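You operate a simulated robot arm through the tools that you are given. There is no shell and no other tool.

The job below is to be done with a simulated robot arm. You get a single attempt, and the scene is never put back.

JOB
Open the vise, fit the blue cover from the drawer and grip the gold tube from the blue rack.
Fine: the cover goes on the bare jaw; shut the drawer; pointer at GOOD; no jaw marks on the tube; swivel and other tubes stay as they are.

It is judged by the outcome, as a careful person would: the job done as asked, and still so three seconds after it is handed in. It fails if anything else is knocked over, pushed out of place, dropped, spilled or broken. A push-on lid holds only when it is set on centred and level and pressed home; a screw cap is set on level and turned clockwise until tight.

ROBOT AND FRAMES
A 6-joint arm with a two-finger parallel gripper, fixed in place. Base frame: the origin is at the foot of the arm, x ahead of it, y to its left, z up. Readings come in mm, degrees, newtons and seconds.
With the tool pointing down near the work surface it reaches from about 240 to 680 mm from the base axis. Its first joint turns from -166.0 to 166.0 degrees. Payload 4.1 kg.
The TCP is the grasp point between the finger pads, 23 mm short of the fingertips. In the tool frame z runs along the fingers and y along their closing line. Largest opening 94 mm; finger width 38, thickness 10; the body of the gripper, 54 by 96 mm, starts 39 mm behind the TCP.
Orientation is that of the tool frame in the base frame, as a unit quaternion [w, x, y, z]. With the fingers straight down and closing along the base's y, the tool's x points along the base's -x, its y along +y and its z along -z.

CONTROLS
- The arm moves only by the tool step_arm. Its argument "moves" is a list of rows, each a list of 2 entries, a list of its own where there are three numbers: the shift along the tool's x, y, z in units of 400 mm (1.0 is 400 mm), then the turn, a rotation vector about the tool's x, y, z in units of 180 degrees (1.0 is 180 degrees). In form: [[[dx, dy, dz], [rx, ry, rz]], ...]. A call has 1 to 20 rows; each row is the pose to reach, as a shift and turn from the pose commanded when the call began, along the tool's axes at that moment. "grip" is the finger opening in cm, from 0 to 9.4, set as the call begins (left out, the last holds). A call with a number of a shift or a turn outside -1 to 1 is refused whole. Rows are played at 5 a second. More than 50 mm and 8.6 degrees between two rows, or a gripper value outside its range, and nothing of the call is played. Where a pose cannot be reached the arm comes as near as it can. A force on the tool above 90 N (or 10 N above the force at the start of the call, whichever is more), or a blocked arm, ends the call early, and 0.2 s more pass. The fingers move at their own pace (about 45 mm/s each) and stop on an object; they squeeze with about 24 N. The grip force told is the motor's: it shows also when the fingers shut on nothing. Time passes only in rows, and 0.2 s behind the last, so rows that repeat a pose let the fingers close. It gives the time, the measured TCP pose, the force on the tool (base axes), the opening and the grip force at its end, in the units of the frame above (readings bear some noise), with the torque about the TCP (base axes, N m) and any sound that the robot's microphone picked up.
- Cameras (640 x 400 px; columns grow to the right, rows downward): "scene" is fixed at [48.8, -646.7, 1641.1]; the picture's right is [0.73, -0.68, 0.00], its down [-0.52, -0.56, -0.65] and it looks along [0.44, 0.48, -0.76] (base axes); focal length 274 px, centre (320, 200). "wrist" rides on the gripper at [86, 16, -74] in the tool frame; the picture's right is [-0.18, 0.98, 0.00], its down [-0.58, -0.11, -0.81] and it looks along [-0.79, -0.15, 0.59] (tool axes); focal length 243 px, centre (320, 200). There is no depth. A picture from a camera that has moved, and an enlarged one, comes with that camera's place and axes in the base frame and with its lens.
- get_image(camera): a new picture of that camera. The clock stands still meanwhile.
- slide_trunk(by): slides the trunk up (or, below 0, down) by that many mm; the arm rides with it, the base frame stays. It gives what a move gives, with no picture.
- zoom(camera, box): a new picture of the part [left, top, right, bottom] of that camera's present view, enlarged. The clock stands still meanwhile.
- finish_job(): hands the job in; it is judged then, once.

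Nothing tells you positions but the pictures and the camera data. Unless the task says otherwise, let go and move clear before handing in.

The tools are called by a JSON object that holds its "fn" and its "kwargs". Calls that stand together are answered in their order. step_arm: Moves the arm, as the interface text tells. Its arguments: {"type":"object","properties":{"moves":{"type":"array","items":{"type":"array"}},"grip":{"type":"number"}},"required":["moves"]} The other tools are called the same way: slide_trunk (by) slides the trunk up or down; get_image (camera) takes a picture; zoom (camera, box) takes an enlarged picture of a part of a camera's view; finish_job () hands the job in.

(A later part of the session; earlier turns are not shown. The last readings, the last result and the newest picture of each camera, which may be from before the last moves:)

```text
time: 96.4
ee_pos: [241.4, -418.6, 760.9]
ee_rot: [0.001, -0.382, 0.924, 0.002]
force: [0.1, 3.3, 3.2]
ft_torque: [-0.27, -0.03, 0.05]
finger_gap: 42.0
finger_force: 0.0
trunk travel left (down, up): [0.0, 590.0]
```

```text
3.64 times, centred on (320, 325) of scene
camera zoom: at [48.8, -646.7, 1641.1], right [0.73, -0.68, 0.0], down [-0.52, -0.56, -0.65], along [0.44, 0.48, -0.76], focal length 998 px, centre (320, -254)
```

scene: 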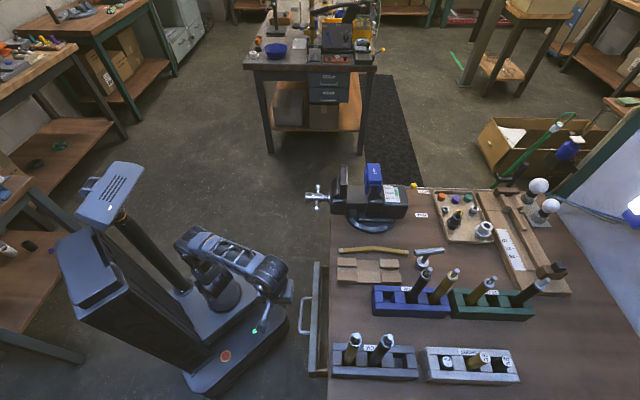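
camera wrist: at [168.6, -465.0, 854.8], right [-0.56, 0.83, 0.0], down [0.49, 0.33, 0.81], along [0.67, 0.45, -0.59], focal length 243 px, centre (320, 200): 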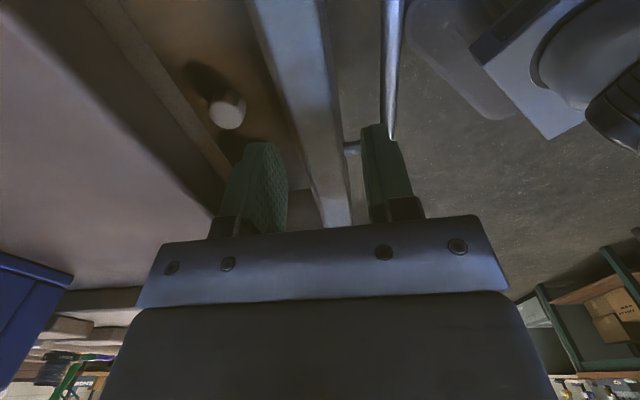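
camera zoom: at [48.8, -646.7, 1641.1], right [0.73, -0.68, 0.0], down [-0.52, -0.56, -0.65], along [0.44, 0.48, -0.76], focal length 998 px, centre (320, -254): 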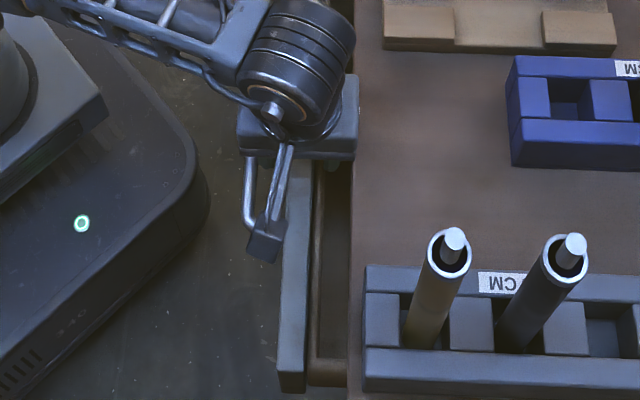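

The inner fingertip was landing on the drawer box's wooden front wall just behind the panel. At this height the tips still overlap the panel by about 8 mm, so I'll grip here and pull.

{"fn": "step_arm", "kwargs": {"moves": [[[0, 0, 0], [0, 0, 0]], [[0, 0, 0], [0, 0, 0]], [[0, 0, 0], [0, 0, 0]]], "grip": 1}}

{"fn": "step_arm", "kwargs": {"moves": [[[0, 0.03, 0], [0, 0, 0]], [[0, 0.07, 0], [0, 0, 0]], [[0, 0.12, 0], [0, 0, 0]], [[0, 0.17, 0], [0, 0, 0]], [[0, 0.17, 0], [0, 0, 0]]]}}

{"fn": "zoom", "kwargs": {"camera": "scene", "box": [240, 250, 380, 390]}}

```text
time: 97.2
ee_pos: [242.3, -417.0, 761.7]
ee_rot: [0.0, -0.383, 0.924, 0.001]
force: [-2.5, -2.3, -12.4]
ft_torque: [-0.17, -0.03, 0.93]
finger_gap: 21.6
finger_force: 45.0
trunk travel left (down, up): [0.0, 590.0]
```

```text
time: 98.4
ee_pos: [194.8, -369.7, 762.3]
ee_rot: [0.0, -0.381, 0.924, 0.002]
force: [-4.3, -3.2, -35.2]
ft_torque: [-0.92, 0.5, 0.96]
finger_gap: 21.2
finger_force: 45.3
trunk travel left (down, up): [0.0, 590.0]
```

```text
2.86 times, centred on (310, 320) of scene
camera zoom: at [48.8, -646.7, 1641.1], right [0.73, -0.68, 0.0], down [-0.52, -0.56, -0.65], along [0.44, 0.48, -0.76], focal length 784 px, centre (349, -143)
```

zoom: 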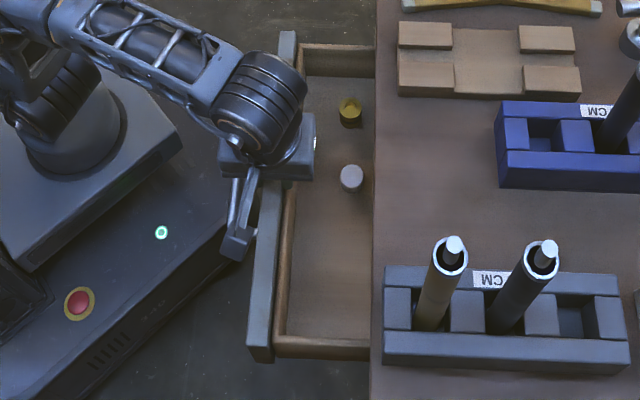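

The drawer is coming out, showing a yellow part and a white puck. The blue cover must be deeper, so I'll pull further.

{"fn": "step_arm", "kwargs": {"moves": [[[0, 0.04, 0.004], [0, 0, 0]], [[0, 0.09, 0.004], [0, 0, 0]], [[0, 0.14, 0.004], [0, 0, 0]], [[0, 0.19, 0.004], [0, 0, 0]], [[0, 0.19, 0.004], [0, 0, 0]]]}}

{"fn": "zoom", "kwargs": {"camera": "scene", "box": [200, 240, 380, 390]}}

```text
time: 99.6
ee_pos: [141.9, -316.4, 761.3]
ee_rot: [0.001, -0.381, 0.924, -0.001]
force: [-8.9, -8.7, -8.7]
ft_torque: [0.55, -0.22, 0.78]
finger_gap: 21.9
finger_force: 44.9
trunk travel left (down, up): [0.0, 590.0]
```

```text
2.67 times, centred on (290, 315) of scene
camera zoom: at [48.8, -646.7, 1641.1], right [0.73, -0.68, 0.0], down [-0.52, -0.56, -0.65], along [0.44, 0.48, -0.76], focal length 732 px, centre (400, -107)
```

zoom: 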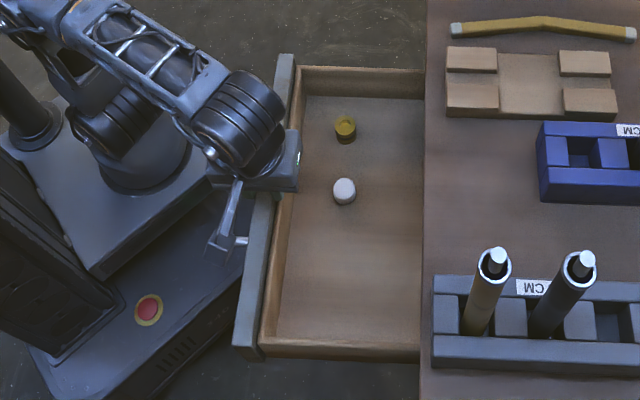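

Still no blue cover visible. I'll pull a further 55 mm.

{"fn": "step_arm", "kwargs": {"moves": [[[0, 0.04, 0.001], [0, 0, 0]], [[0, 0.08, 0.001], [0, 0, 0]], [[0, 0.115, 0.001], [0, 0, 0]], [[0, 0.14, 0.001], [0, 0, 0]], [[0, 0.14, 0.001], [0, 0, 0]]]}}

{"fn": "zoom", "kwargs": {"camera": "scene", "box": [180, 230, 380, 390]}}

```text
time: 100.8
ee_pos: [101.2, -275.0, 761.4]
ee_rot: [0.001, -0.381, 0.924, -0.002]
force: [-13.4, -12.8, 15.3]
ft_torque: [0.42, 0.23, 1.16]
finger_gap: 21.7
finger_force: 45.1
trunk travel left (down, up): [0.0, 590.0]
```

```text
2.50 times, centred on (280, 310) of scene
camera zoom: at [48.8, -646.7, 1641.1], right [0.73, -0.68, 0.0], down [-0.52, -0.56, -0.65], along [0.44, 0.48, -0.76], focal length 686 px, centre (420, -75)
```

zoom: 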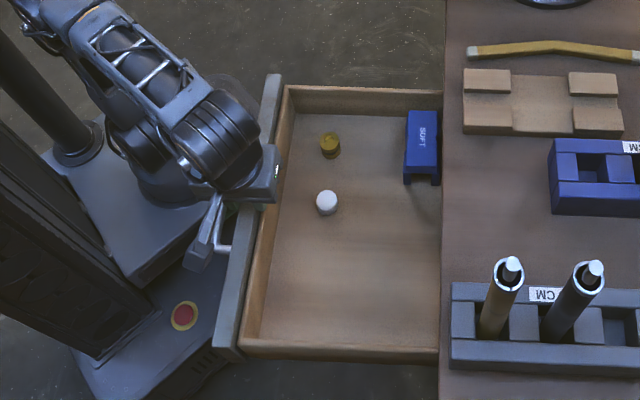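

The blue "SOFT" cover is now visible near the bench edge, at u≈−15. I'll pull another 30 mm so the gripper has room above it.

{"fn": "step_arm", "kwargs": {"moves": [[[0, 0.02, -0.002], [0, 0, 0]], [[0, 0.04, -0.002], [0, 0, 0]], [[0, 0.06, -0.002], [0, 0, 0]], [[0, 0.075, -0.002], [0, 0, 0]], [[0, 0.075, -0.002], [0, 0, 0]]]}}

{"fn": "zoom", "kwargs": {"camera": "scene", "box": [180, 230, 380, 390]}}

```text
time: 101.7
ee_pos: [89.9, -264.6, 760.5]
ee_rot: [0.007, -0.382, 0.924, -0.016]
force: [61.4, -48.4, -6.8]
ft_torque: [-0.53, -0.48, -1.3]
finger_gap: 44.5
finger_force: 38.9
trunk travel left (down, up): [0.0, 590.0]
stopped in row 4: the force on the tool passed its limit at 92 N (the readings are from after the stop); the commanded pose is now the measured one
```

```text
2.50 times, centred on (280, 310) of scene
camera zoom: at [48.8, -646.7, 1641.1], right [0.73, -0.68, 0.0], down [-0.52, -0.56, -0.65], along [0.44, 0.48, -0.76], focal length 686 px, centre (420, -75)
```

zoom: 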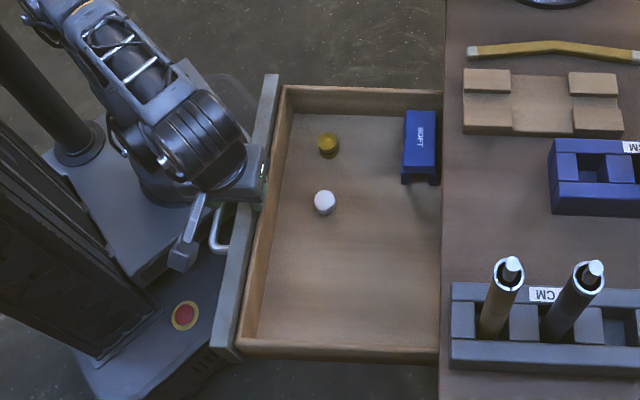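

The drawer has hit its stop. I'll release, lift and look at the cover with the wrist camera.

{"fn": "step_arm", "kwargs": {"moves": [[[0, 0, 0], [0, 0, 0]], [[0, 0, 0], [0, 0, 0]], [[0, 0, -0.06], [0, 0, 0]], [[0, 0, -0.14], [0, 0, 0]], [[0, 0, -0.22], [0, 0, 0]], [[0, 0, -0.22], [0, 0, 0]]], "grip": 7}}

{"fn": "slide_trunk", "kwargs": {"by": 120}}

{"fn": "get_image", "kwargs": {"camera": "scene"}}

{"fn": "get_image", "kwargs": {"camera": "wrist"}}

```text
time: 103.1
ee_pos: [82.8, -258.2, 850.6]
ee_rot: [0.003, -0.382, 0.924, -0.011]
force: [0.6, 0.6, 0.0]
ft_torque: [0.0, 0.02, 0.0]
finger_gap: 70.0
finger_force: 0.0
trunk travel left (down, up): [0.0, 590.0]
```

```text
time: 104.6
ee_pos: [81.9, -259.2, 971.2]
ee_rot: [0.004, -0.382, 0.924, -0.012]
force: [-0.4, -0.6, 0.4]
ft_torque: [0.01, -0.01, 0.0]
finger_gap: 69.9
finger_force: 0.0
trunk travel left (down, up): [-120.0, 470.0]
```

```text
taken
```

scene: 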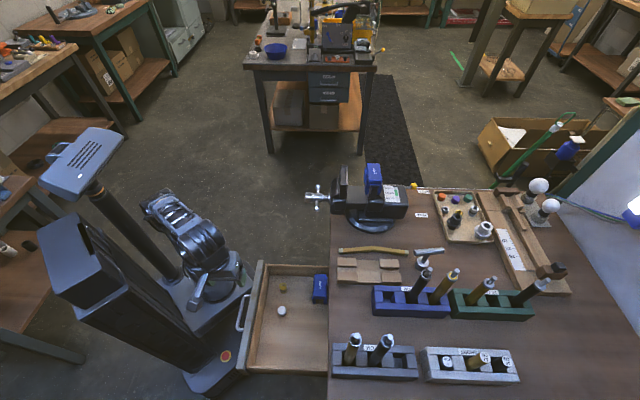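

```text
taken
camera wrist: at [7.8, -306.1, 1045.0], right [-0.56, 0.83, -0.03], down [0.48, 0.35, 0.81], along [0.68, 0.44, -0.59], focal length 243 px, centre (320, 200)
```

wrist: 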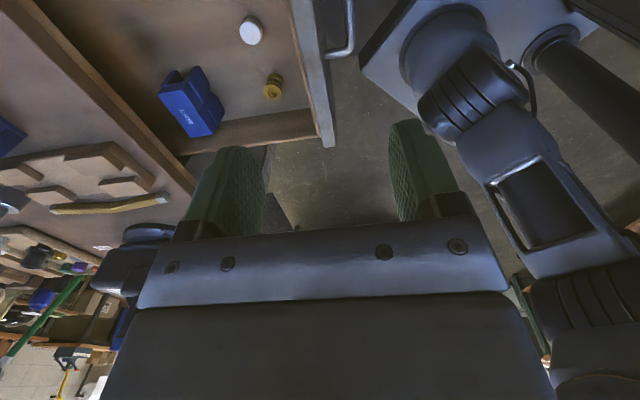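

{"fn": "zoom", "kwargs": {"camera": "wrist", "box": [130, 40, 260, 150]}}

{"fn": "zoom", "kwargs": {"camera": "scene", "box": [295, 260, 345, 315]}}

{"fn": "zoom", "kwargs": {"camera": "scene", "box": [310, 157, 410, 217]}}

```text
3.64 times, centred on (195, 95) of wrist
camera zoom: at [7.8, -306.1, 1045.0], right [-0.56, 0.83, -0.03], down [0.48, 0.35, 0.81], along [0.68, 0.44, -0.59], focal length 882 px, centre (774, 582)
```

zoom: 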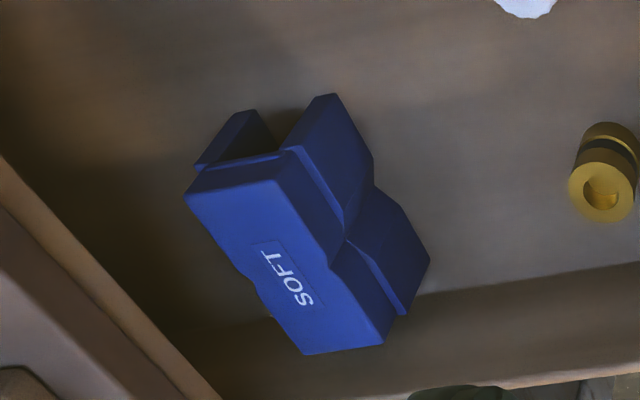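

```text
7.27 times, centred on (320, 288) of scene
camera zoom: at [48.8, -646.7, 1641.1], right [0.73, -0.68, 0.0], down [-0.52, -0.56, -0.65], along [0.44, 0.48, -0.76], focal length 1996 px, centre (320, -436)
```

zoom: 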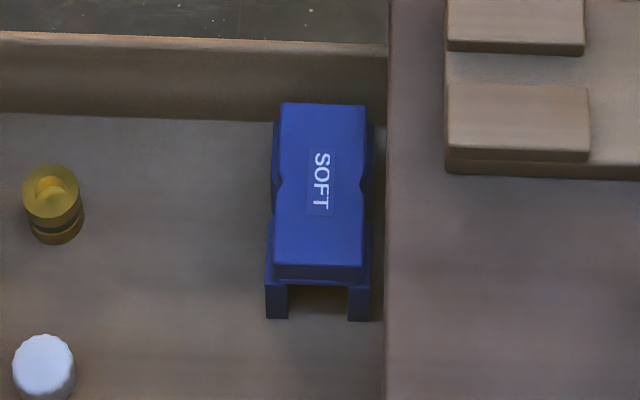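

```text
6.40 times, centred on (360, 187) of scene
camera zoom: at [48.8, -646.7, 1641.1], right [0.73, -0.68, 0.0], down [-0.52, -0.56, -0.65], along [0.44, 0.48, -0.76], focal length 1757 px, centre (64, 283)
```

zoom: 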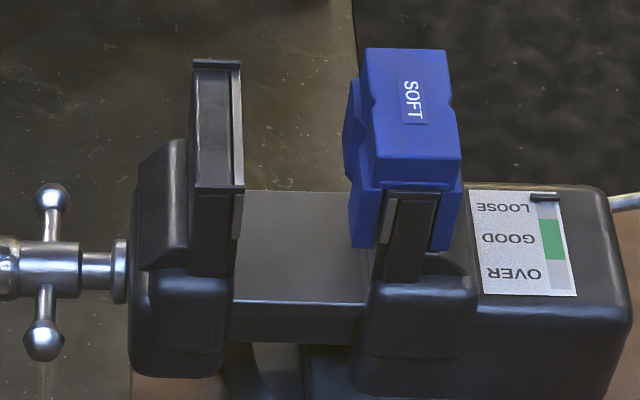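

The cover sits upright in the drawer: cap n≈456–500, u≈−68 to 13, top z≈720, already lying in the orientation it needs on the jaw. I'll rotate the gripper to close along u and hover nearby for a closer look.

{"fn": "step_arm", "kwargs": {"moves": [[[-0.02, -0.041, 0.02], [-0.0006, 0.0005, 0.0416]], [[-0.04, -0.083, 0.04], [-0.0011, 0.001, 0.0833]], [[-0.061, -0.124, 0.07], [-0.0017, 0.0015, 0.1249]], [[-0.081, -0.166, 0.1], [-0.0023, 0.002, 0.1665]], [[-0.101, -0.207, 0.126], [-0.0028, 0.0025, 0.2081]], [[-0.121, -0.249, 0.151], [-0.0034, 0.003, 0.2498]], [[-0.141, -0.29, 0.176], [-0.004, 0.0034, 0.2914]], [[-0.162, -0.332, 0.2], [-0.0045, 0.0039, 0.333]], [[-0.182, -0.373, 0.226], [-0.0051, 0.0044, 0.3746]], [[-0.202, -0.415, 0.252], [-0.0057, 0.0049, 0.4163]], [[-0.222, -0.456, 0.277], [-0.0062, 0.0054, 0.4579]], [[-0.2425, -0.4975, 0.3025], [-0.0068, 0.0059, 0.4995]], [[-0.2425, -0.4975, 0.3025], [-0.0068, 0.0059, 0.4995]]], "grip": 9}}

{"fn": "get_image", "kwargs": {"camera": "wrist"}}

{"fn": "zoom", "kwargs": {"camera": "wrist", "box": [220, 30, 440, 190]}}

```text
time: 107.4
ee_pos: [293.8, -333.7, 855.5]
ee_rot: [0.0, 0.383, 0.924, 0.001]
force: [-0.1, -0.5, -0.3]
ft_torque: [0.02, 0.0, 0.01]
finger_gap: 89.8
finger_force: 0.0
trunk travel left (down, up): [-120.0, 470.0]
```

```text
taken
camera wrist: at [244.0, -260.0, 929.4], right [0.83, 0.56, 0.0], down [0.33, -0.49, 0.81], along [0.45, -0.67, -0.59], focal length 243 px, centre (320, 200)
```

wrist: 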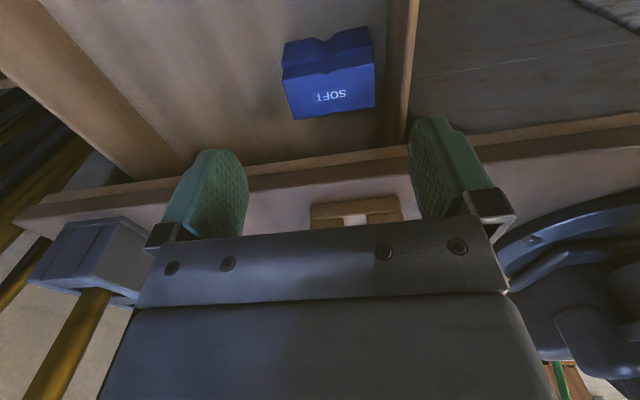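

```text
2.50 times, centred on (330, 110) of wrist
camera zoom: at [244.0, -260.0, 929.4], right [0.83, 0.56, 0.0], down [0.33, -0.49, 0.81], along [0.45, -0.67, -0.59], focal length 606 px, centre (295, 425)
```

zoom: 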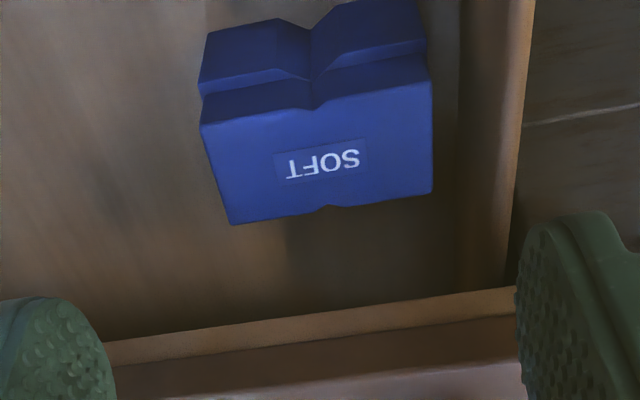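

The cap is now measured at n 457.6–498.5, u −64 to 15, with a 23 mm gap to the drawer wall. I'll descend centred over it with the fingers straddling its ends.

{"fn": "step_arm", "kwargs": {"moves": [[[-0.043, 0.005, 0.02], [0, 0, 0]], [[-0.0858, 0.0095, 0.06], [0, 0, 0]], [[-0.0858, 0.0095, 0.12], [0, 0, 0]], [[-0.0858, 0.0095, 0.18], [0, 0, 0]], [[-0.0858, 0.0095, 0.22], [0, 0, 0]], [[-0.0858, 0.0095, 0.22], [0, 0, 0]]], "grip": 9.1}}

{"fn": "get_image", "kwargs": {"camera": "wrist"}}

{"fn": "zoom", "kwargs": {"camera": "scene", "box": [280, 240, 370, 320]}}

```text
time: 108.8
ee_pos: [320.4, -354.7, 766.4]
ee_rot: [0.0, 0.384, 0.923, 0.0]
force: [-0.3, 0.4, 0.1]
ft_torque: [0.0, 0.02, -0.02]
finger_gap: 90.8
finger_force: 0.2
trunk travel left (down, up): [-120.0, 470.0]
```

```text
taken
camera wrist: at [270.3, -281.8, 840.6], right [0.83, 0.56, 0.0], down [0.33, -0.49, 0.81], along [0.45, -0.67, -0.59], focal length 243 px, centre (320, 200)
```

wrist: 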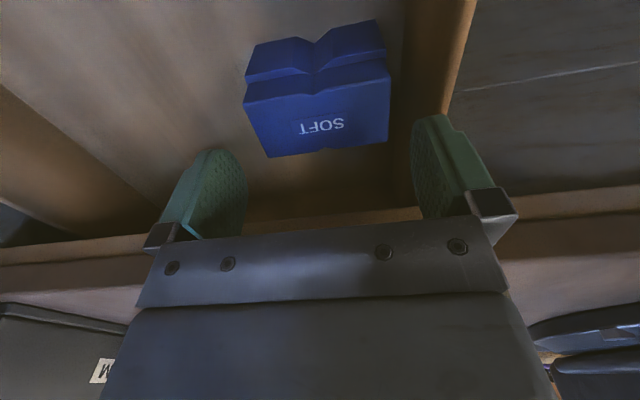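

```text
5.00 times, centred on (325, 280) of scene
camera zoom: at [48.8, -646.7, 1641.1], right [0.73, -0.68, 0.0], down [-0.52, -0.56, -0.65], along [0.44, 0.48, -0.76], focal length 1372 px, centre (295, -200)
```

zoom: 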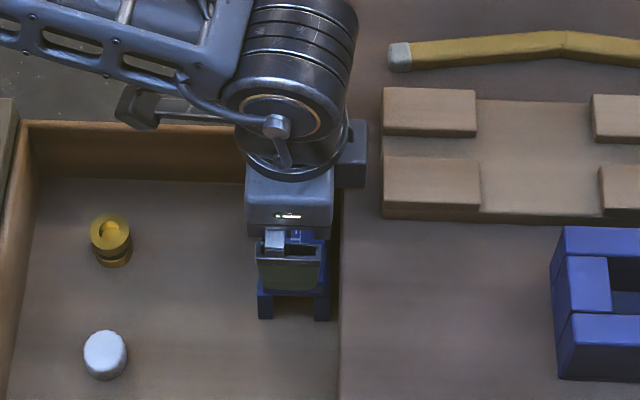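

{"fn": "step_arm", "kwargs": {"moves": [[[-0.001, 0, 0.025], [0, 0, 0]], [[-0.001, 0, 0.05], [0, 0, 0]], [[-0.001, 0, 0.05], [0, 0, 0]]]}}

{"fn": "zoom", "kwargs": {"camera": "scene", "box": [290, 250, 360, 315]}}

{"fn": "get_image", "kwargs": {"camera": "wrist"}}

```text
time: 109.6
ee_pos: [321.6, -356.6, 753.9]
ee_rot: [0.007, 0.383, 0.924, -0.004]
force: [5.8, -7.4, 48.3]
ft_torque: [-0.19, -1.34, -0.14]
finger_gap: 90.9
finger_force: 0.0
trunk travel left (down, up): [-120.0, 470.0]
```

```text
6.15 times, centred on (325, 282) of scene
camera zoom: at [48.8, -646.7, 1641.1], right [0.73, -0.68, 0.0], down [-0.52, -0.56, -0.65], along [0.44, 0.48, -0.76], focal length 1689 px, centre (289, -308)
```

zoom: 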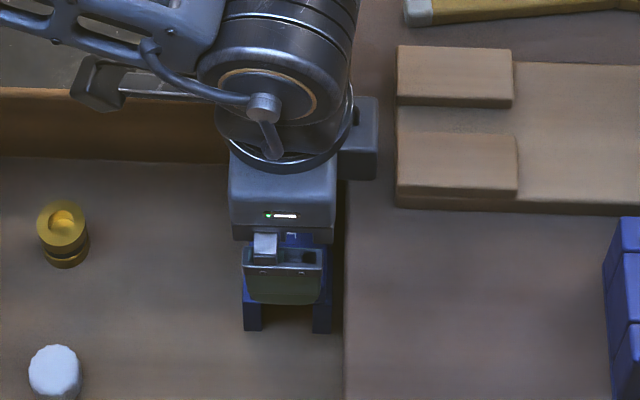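

```text
taken
camera wrist: at [270.5, -281.8, 826.0], right [0.83, 0.56, 0.0], down [0.32, -0.48, 0.82], along [0.46, -0.67, -0.58], focal length 243 px, centre (320, 200)
```

wrist: 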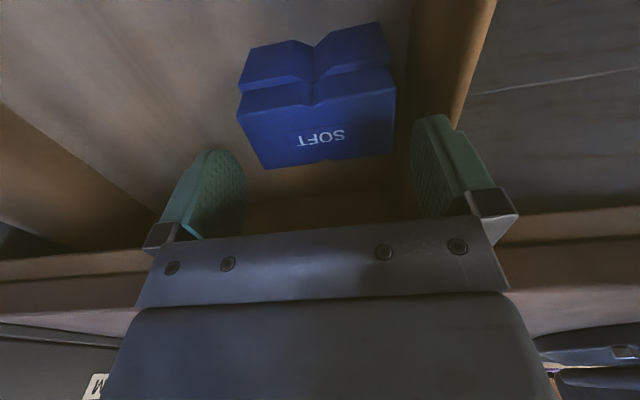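

The contact shows the bench top is really at z≈791 with its edge at n≈509. A small box on the gripper's far side touched it. I'll lift and tilt the gripper 25° back toward the robot; the pads stay flat on the cover's ends and the box clears the edge.

{"fn": "step_arm", "kwargs": {"moves": [[[0, 0, -0.05], [0, 0, 0]], [[0, 0, -0.1], [0, 0, 0]], [[0.01, 0, -0.12], [0, -0.04, 0]], [[0.012, 0, -0.12], [0, -0.08, 0]], [[0.013, 0, -0.12], [0, -0.12, 0]], [[0.013, 0, -0.12], [0, -0.139, 0]], [[0.013, 0, -0.12], [0, -0.139, 0]]]}}

{"fn": "get_image", "kwargs": {"camera": "wrist"}}

{"fn": "zoom", "kwargs": {"camera": "scene", "box": [280, 240, 370, 320]}}

```text
time: 111.2
ee_pos: [317.0, -352.8, 794.6]
ee_rot: [0.202, 0.373, 0.902, -0.083]
force: [0.2, 0.6, -0.1]
ft_torque: [-0.01, 0.03, 0.0]
finger_gap: 91.3
finger_force: 0.1
trunk travel left (down, up): [-120.0, 470.0]
```

```text
taken
camera wrist: at [250.1, -262.0, 825.6], right [0.81, 0.58, 0.08], down [0.05, -0.21, 0.98], along [0.58, -0.79, -0.2], focal length 243 px, centre (320, 200)
```

wrist: 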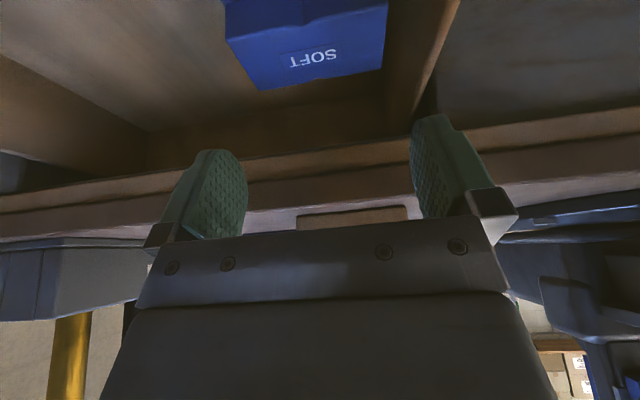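

```text
5.00 times, centred on (325, 280) of scene
camera zoom: at [48.8, -646.7, 1641.1], right [0.73, -0.68, 0.0], down [-0.52, -0.56, -0.65], along [0.44, 0.48, -0.76], focal length 1372 px, centre (295, -200)
```

zoom: 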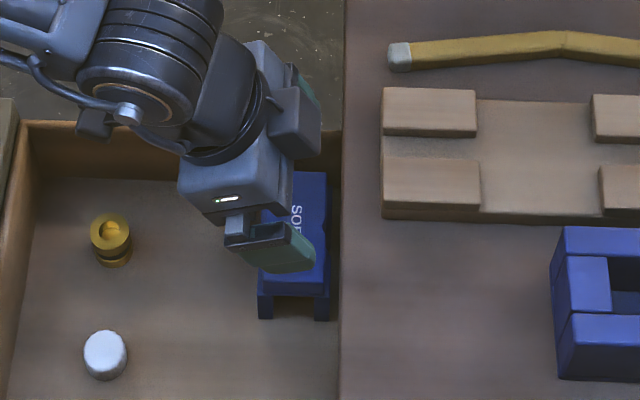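

{"fn": "step_arm", "kwargs": {"moves": [[[0.017, 0.001, 0.036], [0, 0, 0]], [[0.034, 0.002, 0.073], [0, 0, 0]], [[0.051, 0.002, 0.11], [0, 0, 0]], [[0.06, 0.002, 0.129], [0, 0, 0]], [[0.0683, 0.002, 0.1463], [0, 0, 0]], [[0.0683, 0.002, 0.1463], [0, 0, 0]]]}}

{"fn": "get_image", "kwargs": {"camera": "wrist"}}

{"fn": "zoom", "kwargs": {"camera": "scene", "box": [290, 250, 360, 315]}}

```text
time: 112.6
ee_pos: [318.0, -350.8, 731.0]
ee_rot: [0.2, 0.374, 0.902, -0.082]
force: [-0.1, -0.1, 0.1]
ft_torque: [-0.01, 0.0, 0.03]
finger_gap: 91.0
finger_force: 0.1
trunk travel left (down, up): [-120.0, 470.0]
```

```text
taken
camera wrist: at [251.0, -261.8, 761.0], right [0.81, 0.58, 0.08], down [0.05, -0.21, 0.98], along [0.58, -0.79, -0.2], focal length 243 px, centre (320, 200)
```

wrist: 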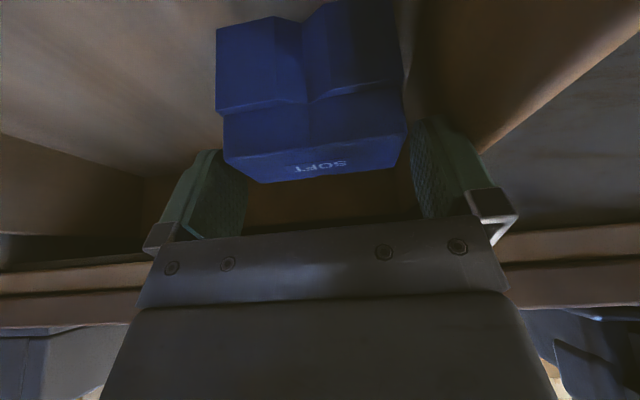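

```text
6.15 times, centred on (325, 282) of scene
camera zoom: at [48.8, -646.7, 1641.1], right [0.73, -0.68, 0.0], down [-0.52, -0.56, -0.65], along [0.44, 0.48, -0.76], focal length 1689 px, centre (289, -308)
```

zoom: 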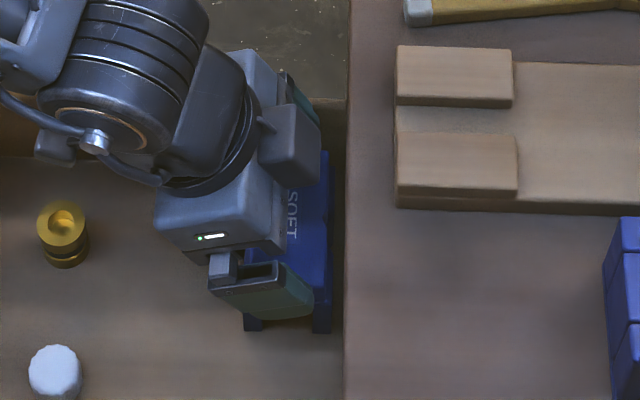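

{"fn": "step_arm", "kwargs": {"moves": [[[0, 0, 0], [0, 0, 0]], [[0, 0, 0], [0, 0, 0]], [[0, 0, 0], [0, 0, 0]]], "grip": 6.5}}

{"fn": "get_image", "kwargs": {"camera": "wrist"}}

```text
time: 113.4
ee_pos: [317.7, -352.8, 731.4]
ee_rot: [0.199, 0.374, 0.902, -0.084]
force: [0.3, -0.5, 1.0]
ft_torque: [0.05, 0.01, 0.0]
finger_gap: 64.7
finger_force: 0.1
trunk travel left (down, up): [-120.0, 470.0]
```

```text
taken
camera wrist: at [250.9, -261.9, 761.3], right [0.81, 0.58, 0.08], down [0.05, -0.21, 0.98], along [0.58, -0.79, -0.2], focal length 243 px, centre (320, 200)
```

wrist: 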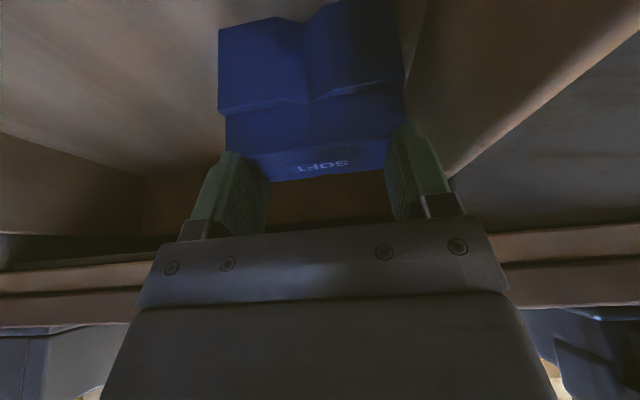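

The fingers closed above the cap, so the rounded tips weren't low enough. I'll reopen, go about 15 mm lower and try again.

{"fn": "step_arm", "kwargs": {"moves": [[[0, 0, 0], [0, 0, 0]], [[0, 0, 0], [0, 0, 0]], [[0, 0, 0], [0, 0, 0]], [[0.005, 0, 0.011], [0, 0, 0]], [[0.01, 0, 0.022], [0, 0, 0]], [[0.0159, 0, 0.034], [0, 0, 0]], [[0.0159, 0, 0.034], [0, 0, 0]]], "grip": 9.2}}

{"fn": "step_arm", "kwargs": {"moves": [[[0, 0, 0], [0, 0, 0]], [[0, 0, 0], [0, 0, 0]], [[0, 0, 0], [0, 0, 0]]], "grip": 6.5}}

{"fn": "get_image", "kwargs": {"camera": "wrist"}}

{"fn": "zoom", "kwargs": {"camera": "scene", "box": [290, 250, 360, 315]}}

```text
time: 115.0
ee_pos: [319.2, -353.0, 729.5]
ee_rot: [0.216, 0.373, 0.898, -0.091]
force: [1.7, 1.3, 86.8]
ft_torque: [3.34, -2.59, -0.01]
finger_gap: 92.5
finger_force: 0.8
trunk travel left (down, up): [-120.0, 470.0]
```

```text
time: 115.8
ee_pos: [318.7, -352.6, 728.8]
ee_rot: [0.216, 0.373, 0.898, -0.092]
force: [10.7, 9.7, 90.8]
ft_torque: [3.48, -2.66, 0.05]
finger_gap: 80.4
finger_force: 17.0
trunk travel left (down, up): [-120.0, 470.0]
```

```text
taken
camera wrist: at [252.1, -261.7, 756.3], right [0.81, 0.58, 0.08], down [0.03, -0.18, 0.98], along [0.58, -0.8, -0.16], focal length 243 px, centre (320, 200)
```

wrist: 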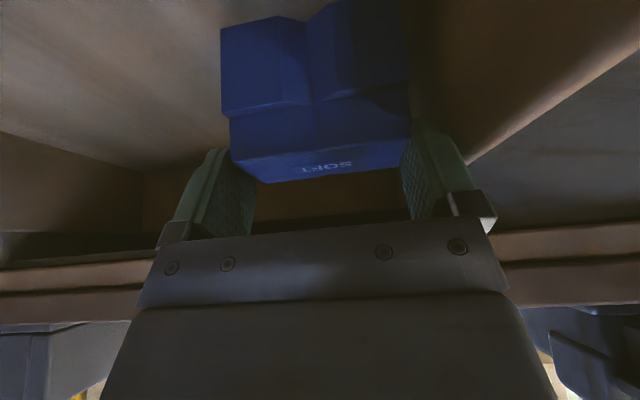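

```text
6.15 times, centred on (325, 282) of scene
camera zoom: at [48.8, -646.7, 1641.1], right [0.73, -0.68, 0.0], down [-0.52, -0.56, -0.65], along [0.44, 0.48, -0.76], focal length 1689 px, centre (289, -308)
```

zoom: 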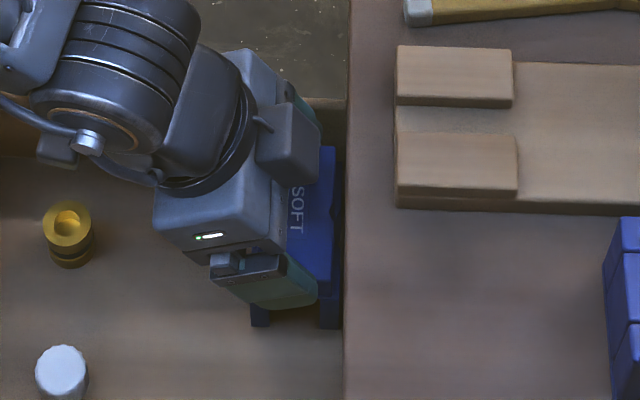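

The +u fingertip is bearing on something, probably the top of the drawer's side wall. I'll lift and look at it.

{"fn": "step_arm", "kwargs": {"moves": [[[0, 0, 0], [0, 0, 0]], [[-0.0106, 0, -0.0227], [0, 0, 0]], [[-0.04, 0, -0.08], [0, 0, 0]], [[-0.07, 0, -0.15], [0, 0, 0]], [[-0.1, 0, -0.22], [0, 0, 0]], [[-0.1, 0, -0.22], [0, 0, 0]]], "grip": 8.8}}

{"fn": "zoom", "kwargs": {"camera": "wrist", "box": [180, 0, 500, 220]}}

{"fn": "zoom", "kwargs": {"camera": "scene", "box": [260, 240, 360, 320]}}

```text
time: 117.2
ee_pos: [317.0, -350.6, 811.5]
ee_rot: [0.198, 0.374, 0.902, -0.083]
force: [-0.1, 0.6, 0.5]
ft_torque: [0.0, 0.02, -0.03]
finger_gap: 87.8
finger_force: 0.0
trunk travel left (down, up): [-120.0, 470.0]
```

```text
1.82 times, centred on (340, 110) of wrist
camera zoom: at [249.7, -261.0, 842.1], right [0.81, 0.58, 0.08], down [0.06, -0.21, 0.98], along [0.58, -0.79, -0.2], focal length 441 px, centre (284, 364)
```

zoom: 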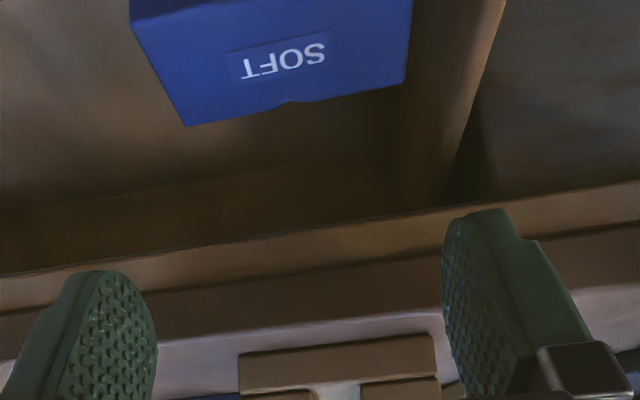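

```text
5.00 times, centred on (310, 280) of scene
camera zoom: at [48.8, -646.7, 1641.1], right [0.73, -0.68, 0.0], down [-0.52, -0.56, -0.65], along [0.44, 0.48, -0.76], focal length 1372 px, centre (370, -200)
```

zoom: 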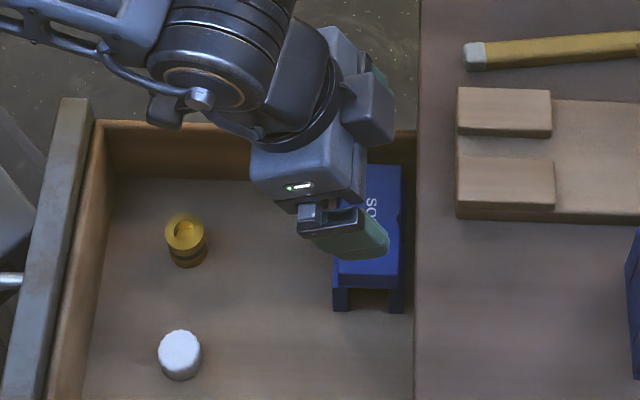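

Cross-checking both cameras puts the cap at u −60 to 21, n 458–499, top z≈720: it shifted about 5 mm, so my grasp was off-centre. I'll recentre at u≈−19.5 and descend in steps, checking the force.

{"fn": "step_arm", "kwargs": {"moves": [[[0.02, 0.005, 0.04], [0, 0, 0]], [[0.04, 0.0108, 0.085], [0, 0, 0]], [[0.06, 0.0108, 0.13], [0, 0, 0]], [[0.079, 0.0108, 0.174], [0, 0, 0]], [[0.079, 0.0108, 0.174], [0, 0, 0]]], "grip": 8.9}}

{"fn": "step_arm", "kwargs": {"moves": [[[0.0045, 0, 0.0095], [0, 0, 0]], [[0.009, 0, 0.019], [0, 0, 0]], [[0.009, 0, 0.019], [0, 0, 0]]]}}

{"fn": "zoom", "kwargs": {"camera": "wrist", "box": [180, 0, 500, 250]}}

{"fn": "zoom", "kwargs": {"camera": "scene", "box": [290, 250, 360, 315]}}

```text
time: 118.4
ee_pos: [320.1, -348.7, 739.6]
ee_rot: [0.205, 0.375, 0.9, -0.086]
force: [0.1, -0.5, 32.0]
ft_torque: [1.68, -0.91, -0.05]
finger_gap: 89.2
finger_force: 0.4
trunk travel left (down, up): [-120.0, 470.0]
```

```text
time: 119.2
ee_pos: [320.6, -348.7, 739.8]
ee_rot: [0.213, 0.374, 0.898, -0.089]
force: [2.9, 1.2, 80.1]
ft_torque: [4.24, -2.35, -0.09]
finger_gap: 90.0
finger_force: 0.7
trunk travel left (down, up): [-120.0, 470.0]
```

```text
1.60 times, centred on (340, 125) of wrist
camera zoom: at [254.2, -259.0, 767.2], right [0.81, 0.58, 0.08], down [0.03, -0.19, 0.98], along [0.58, -0.8, -0.17], focal length 388 px, centre (288, 320)
```

zoom: 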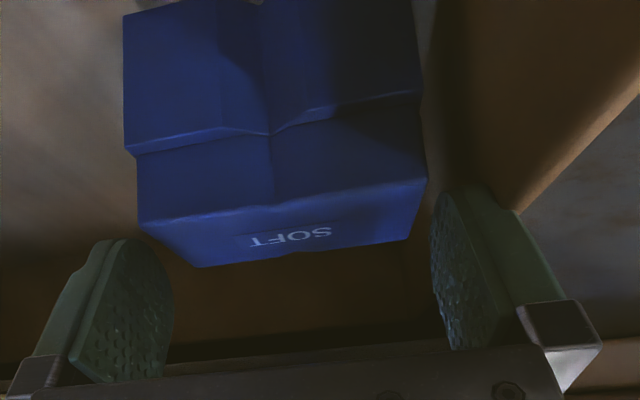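

```text
6.15 times, centred on (325, 282) of scene
camera zoom: at [48.8, -646.7, 1641.1], right [0.73, -0.68, 0.0], down [-0.52, -0.56, -0.65], along [0.44, 0.48, -0.76], focal length 1689 px, centre (289, -308)
```

zoom: 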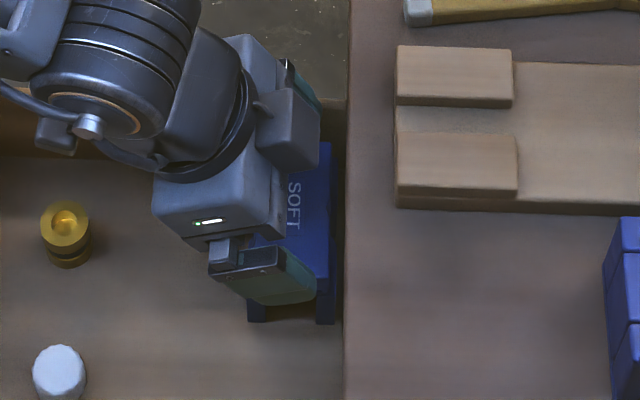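

The obstacle is the drawer's side wall at u≈37, which my wide-open +u finger was catching. I'll lift slightly, narrow the opening to 85 mm and recentre so the finger fits between the cap and the wall.

{"fn": "step_arm", "kwargs": {"moves": [[[-0.01, -0.002, -0.021], [0, 0, 0]], [[-0.0195, -0.002, -0.0417], [0, 0, 0]], [[-0.0195, -0.002, -0.0417], [0, 0, 0]], [[-0.0195, -0.002, -0.0417], [0, 0, 0]]], "grip": 8.5}}

{"fn": "step_arm", "kwargs": {"moves": [[[0.005, 0, 0.011], [0, 0, 0]], [[0.01, 0, 0.022], [0, 0, 0]], [[0.0159, 0, 0.034], [0, 0, 0]], [[0.0159, 0, 0.034], [0, 0, 0]]]}}

```text
time: 120.2
ee_pos: [318.7, -347.8, 744.1]
ee_rot: [0.199, 0.373, 0.902, -0.083]
force: [0.3, 0.5, 0.6]
ft_torque: [0.0, -0.01, -0.04]
finger_gap: 84.6
finger_force: 0.0
trunk travel left (down, up): [-120.0, 470.0]
```

```text
time: 121.2
ee_pos: [319.9, -348.7, 730.0]
ee_rot: [0.201, 0.374, 0.901, -0.083]
force: [0.1, -0.3, 3.4]
ft_torque: [0.15, -0.08, 0.02]
finger_gap: 84.7
finger_force: 0.0
trunk travel left (down, up): [-120.0, 470.0]
```

{"fn": "step_arm", "kwargs": {"moves": [[[0.0021, 0, 0.0045], [0, 0, 0]], [[0.0042, 0, 0.009], [0, 0, 0]], [[0.0042, 0, 0.009], [0, 0, 0]]]}}

{"fn": "zoom", "kwargs": {"camera": "wrist", "box": [340, 60, 500, 240]}}

```text
time: 122.0
ee_pos: [318.1, -348.3, 726.1]
ee_rot: [0.2, 0.374, 0.902, -0.082]
force: [0.3, 0.1, 0.4]
ft_torque: [-0.02, -0.01, 0.01]
finger_gap: 85.1
finger_force: 0.2
trunk travel left (down, up): [-120.0, 470.0]
```

```text
2.22 times, centred on (420, 150) of wrist
camera zoom: at [252.5, -258.8, 756.6], right [0.81, 0.58, 0.08], down [0.06, -0.21, 0.98], along [0.58, -0.79, -0.2], focal length 539 px, centre (98, 311)
```

zoom: 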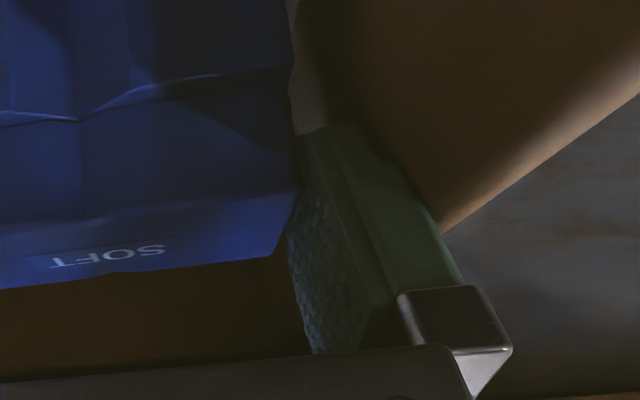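

The finger slipped into the gap with no load. I'll continue down, then close.

{"fn": "step_arm", "kwargs": {"moves": [[[0.004, 0, 0.0085], [0, 0, 0]], [[0.008, 0, 0.017], [0, 0, 0]], [[0.0125, 0, 0.027], [0, 0, 0]], [[0.0125, 0, 0.027], [0, 0, 0]]]}}

{"fn": "step_arm", "kwargs": {"moves": [[[0, 0, 0], [0, 0, 0]], [[0, 0, 0], [0, 0, 0]], [[0, 0, 0], [0, 0, 0]]], "grip": 6.5}}

{"fn": "get_image", "kwargs": {"camera": "wrist"}}

```text
time: 123.0
ee_pos: [319.6, -349.0, 713.1]
ee_rot: [0.2, 0.373, 0.902, -0.082]
force: [-0.6, -0.2, -0.3]
ft_torque: [-0.02, -0.03, 0.01]
finger_gap: 84.9
finger_force: 0.0
trunk travel left (down, up): [-120.0, 470.0]
```

```text
time: 123.8
ee_pos: [319.4, -349.2, 714.9]
ee_rot: [0.2, 0.373, 0.902, -0.082]
force: [0.3, 0.0, -0.4]
ft_torque: [-0.01, 0.01, -0.02]
finger_gap: 84.3
finger_force: 23.9
trunk travel left (down, up): [-120.0, 470.0]
```

```text
taken
camera wrist: at [252.7, -259.0, 745.3], right [0.81, 0.58, 0.08], down [0.05, -0.21, 0.98], along [0.58, -0.79, -0.2], focal length 243 px, centre (320, 200)
```

wrist: 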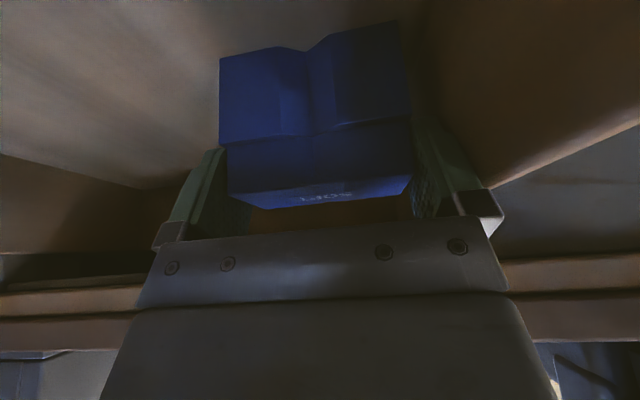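

Gripped at 84 mm with firm force. I'll lift straight up gently.

{"fn": "step_arm", "kwargs": {"moves": [[[-0.01, 0, -0.022], [0, 0, 0]], [[-0.0317, 0, -0.068], [0, 0, 0]], [[-0.06, 0, -0.13], [0, 0, 0]], [[-0.1, 0, -0.21], [0, 0, 0]], [[-0.14, 0, -0.295], [0, 0, 0]], [[-0.14, 0, -0.295], [0, 0, 0]]]}}

{"fn": "get_image", "kwargs": {"camera": "wrist"}}

{"fn": "zoom", "kwargs": {"camera": "scene", "box": [280, 220, 370, 320]}}

```text
time: 125.2
ee_pos: [320.0, -349.5, 846.1]
ee_rot: [0.2, 0.374, 0.902, -0.082]
force: [0.5, -0.8, -1.1]
ft_torque: [0.01, 0.03, 0.03]
finger_gap: 83.4
finger_force: 23.5
trunk travel left (down, up): [-120.0, 470.0]
```

```text
taken
camera wrist: at [254.1, -259.0, 876.1], right [0.81, 0.58, 0.08], down [0.05, -0.21, 0.98], along [0.58, -0.79, -0.2], focal length 243 px, centre (320, 200)
```

wrist: 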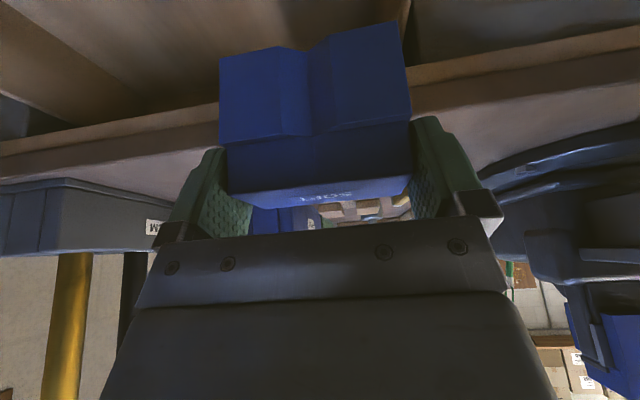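

```text
4.00 times, centred on (325, 270) of scene
camera zoom: at [48.8, -646.7, 1641.1], right [0.73, -0.68, 0.0], down [-0.52, -0.56, -0.65], along [0.44, 0.48, -0.76], focal length 1098 px, centre (300, -80)
```

zoom: 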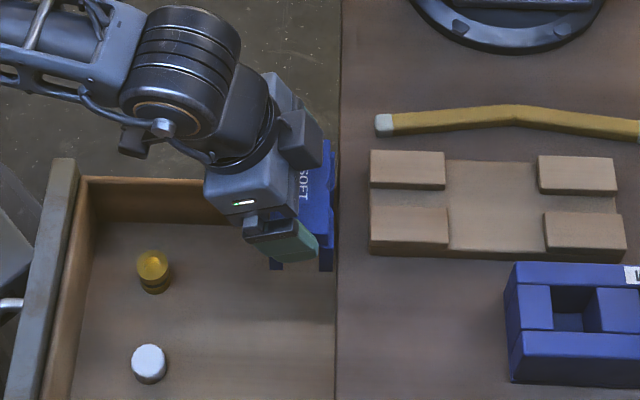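

The cover is held upright. From triangulation the bare jaw's top is z≈994, u-centre≈240, n-centre≈549. I'll raise the trunk so the cover clears everything, then look.

{"fn": "slide_trunk", "kwargs": {"by": 260}}

{"fn": "zoom", "kwargs": {"camera": "scene", "box": [330, 160, 390, 205]}}

{"fn": "get_image", "kwargs": {"camera": "wrist"}}

```text
time: 127.9
ee_pos: [320.8, -349.2, 1106.1]
ee_rot: [0.199, 0.374, 0.902, -0.083]
force: [0.8, -0.2, -0.9]
ft_torque: [0.01, 0.01, 0.0]
finger_gap: 83.5
finger_force: 24.1
trunk travel left (down, up): [-380.0, 210.0]
```

```text
8.89 times, centred on (360, 182) of scene
camera zoom: at [48.8, -646.7, 1641.1], right [0.73, -0.68, 0.0], down [-0.52, -0.56, -0.65], along [0.44, 0.48, -0.76], focal length 2440 px, centre (-36, 356)
```

zoom: 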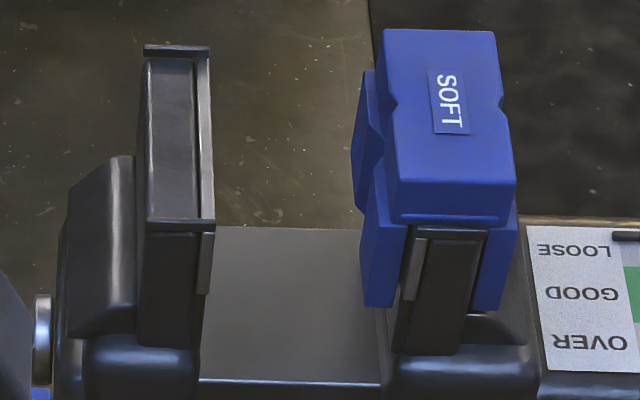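

```text
taken
camera wrist: at [254.2, -259.2, 1135.7], right [0.81, 0.58, 0.08], down [0.05, -0.21, 0.98], along [0.58, -0.79, -0.2], focal length 243 px, centre (320, 200)
```

wrist: 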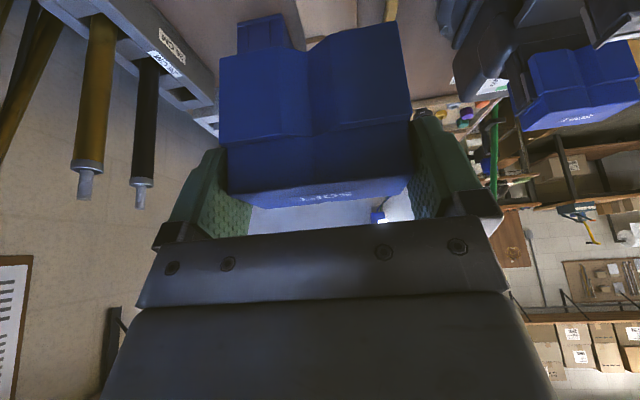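

Lips on the bare jaw run from n 536 to 562 (centre 549) and u 196–285 inside (centre ~241). I'll carry the cover there at a safe height.

{"fn": "step_arm", "kwargs": {"moves": [[[-0.01, 0.08, 0.005], [0, 0, 0]], [[-0.03, 0.16, 0.014], [0, 0, 0]], [[-0.05, 0.24, 0.0233], [0, 0, 0]], [[-0.07, 0.32, 0.0327], [0, 0, 0]], [[-0.09, 0.4, 0.042], [0, 0, 0]], [[-0.11, 0.48, 0.0513], [0, 0, 0]], [[-0.13, 0.56, 0.0607], [0, 0, 0]], [[-0.158, 0.6515, 0.0737], [0, 0, 0]], [[-0.158, 0.6515, 0.0737], [0, 0, 0]]]}}

{"fn": "zoom", "kwargs": {"camera": "scene", "box": [310, 130, 400, 205]}}

{"fn": "get_image", "kwargs": {"camera": "wrist"}}

```text
time: 129.9
ee_pos: [554.1, -214.7, 1104.4]
ee_rot: [0.2, 0.374, 0.902, -0.083]
force: [0.3, 0.5, -0.4]
ft_torque: [0.01, 0.0, 0.0]
finger_gap: 83.6
finger_force: 24.4
trunk travel left (down, up): [-380.0, 210.0]
```

```text
5.33 times, centred on (355, 168) of scene
camera zoom: at [48.8, -646.7, 1641.1], right [0.73, -0.68, 0.0], down [-0.52, -0.56, -0.65], along [0.44, 0.48, -0.76], focal length 1464 px, centre (133, 373)
```

zoom: 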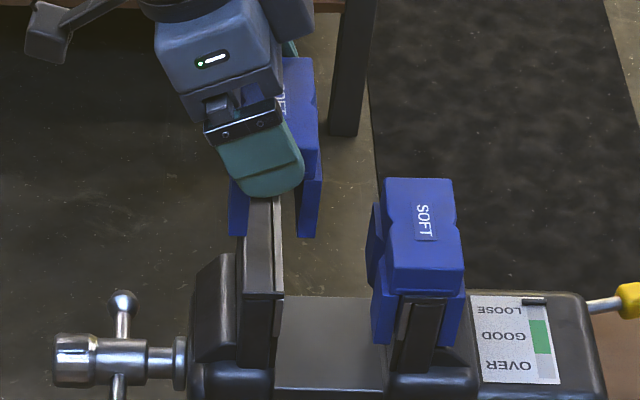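

```text
taken
camera wrist: at [488.2, -124.5, 1134.7], right [0.81, 0.58, 0.08], down [0.05, -0.21, 0.98], along [0.58, -0.79, -0.2], focal length 243 px, centre (320, 200)
```

wrist: 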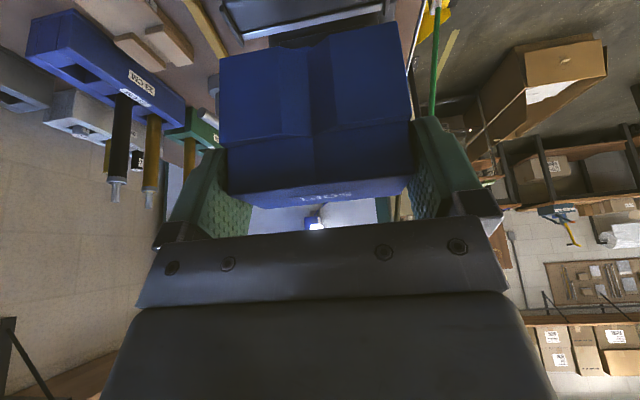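

{"fn": "zoom", "kwargs": {"camera": "scene", "box": [338, 140, 383, 185]}}

{"fn": "zoom", "kwargs": {"camera": "scene", "box": [338, 155, 383, 200]}}

```text
8.89 times, centred on (360, 162) of scene
camera zoom: at [48.8, -646.7, 1641.1], right [0.73, -0.68, 0.0], down [-0.52, -0.56, -0.65], along [0.44, 0.48, -0.76], focal length 2440 px, centre (-40, 533)
```

zoom: 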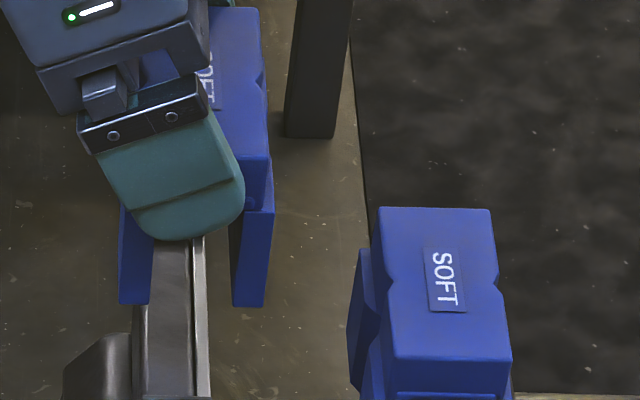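

```text
8.89 times, centred on (360, 178) of scene
camera zoom: at [48.8, -646.7, 1641.1], right [0.73, -0.68, 0.0], down [-0.52, -0.56, -0.65], along [0.44, 0.48, -0.76], focal length 2440 px, centre (-40, 400)
```

zoom: 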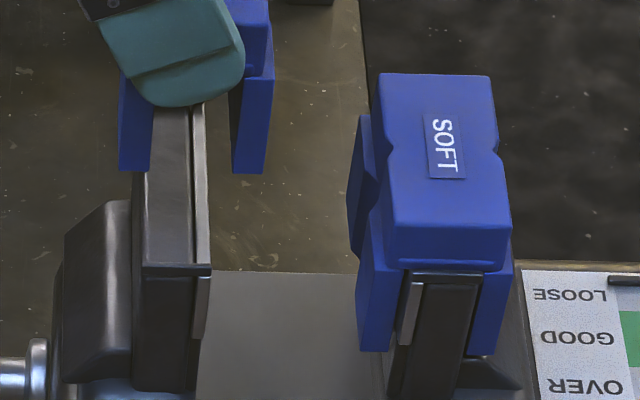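

The held cover's slot is centred at n≈551.5 and the jaw at 549, so I'll shift −2.4 mm and lower until the legs are just above the jaw, then recheck.

{"fn": "step_arm", "kwargs": {"moves": [[[0.018, 0.00125, 0.02], [0, 0, 0]], [[0.028, 0.00125, 0.045], [0, 0, 0]], [[0.038, 0.00125, 0.068], [0, 0, 0]], [[0.0478, 0.00125, 0.088], [0, 0, 0]], [[0.0478, 0.00125, 0.088], [0, 0, 0]]]}}

{"fn": "zoom", "kwargs": {"camera": "scene", "box": [338, 150, 383, 195]}}

```text
time: 131.1
ee_pos: [554.1, -212.2, 1064.7]
ee_rot: [0.2, 0.374, 0.902, -0.083]
force: [-0.2, -0.2, -1.2]
ft_torque: [-0.03, 0.04, 0.02]
finger_gap: 83.6
finger_force: 24.0
trunk travel left (down, up): [-380.0, 210.0]
```

```text
8.89 times, centred on (360, 172) of scene
camera zoom: at [48.8, -646.7, 1641.1], right [0.73, -0.68, 0.0], down [-0.52, -0.56, -0.65], along [0.44, 0.48, -0.76], focal length 2440 px, centre (-40, 444)
```

zoom: 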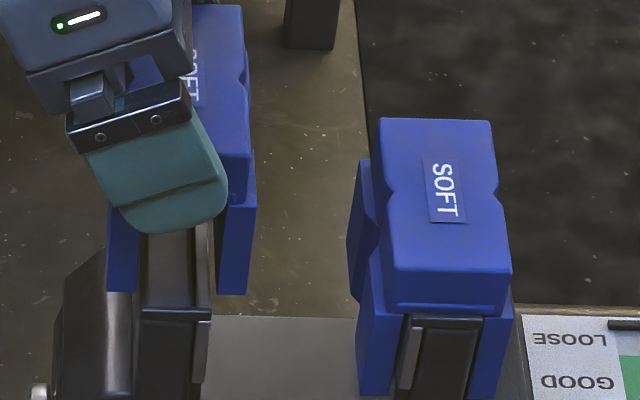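

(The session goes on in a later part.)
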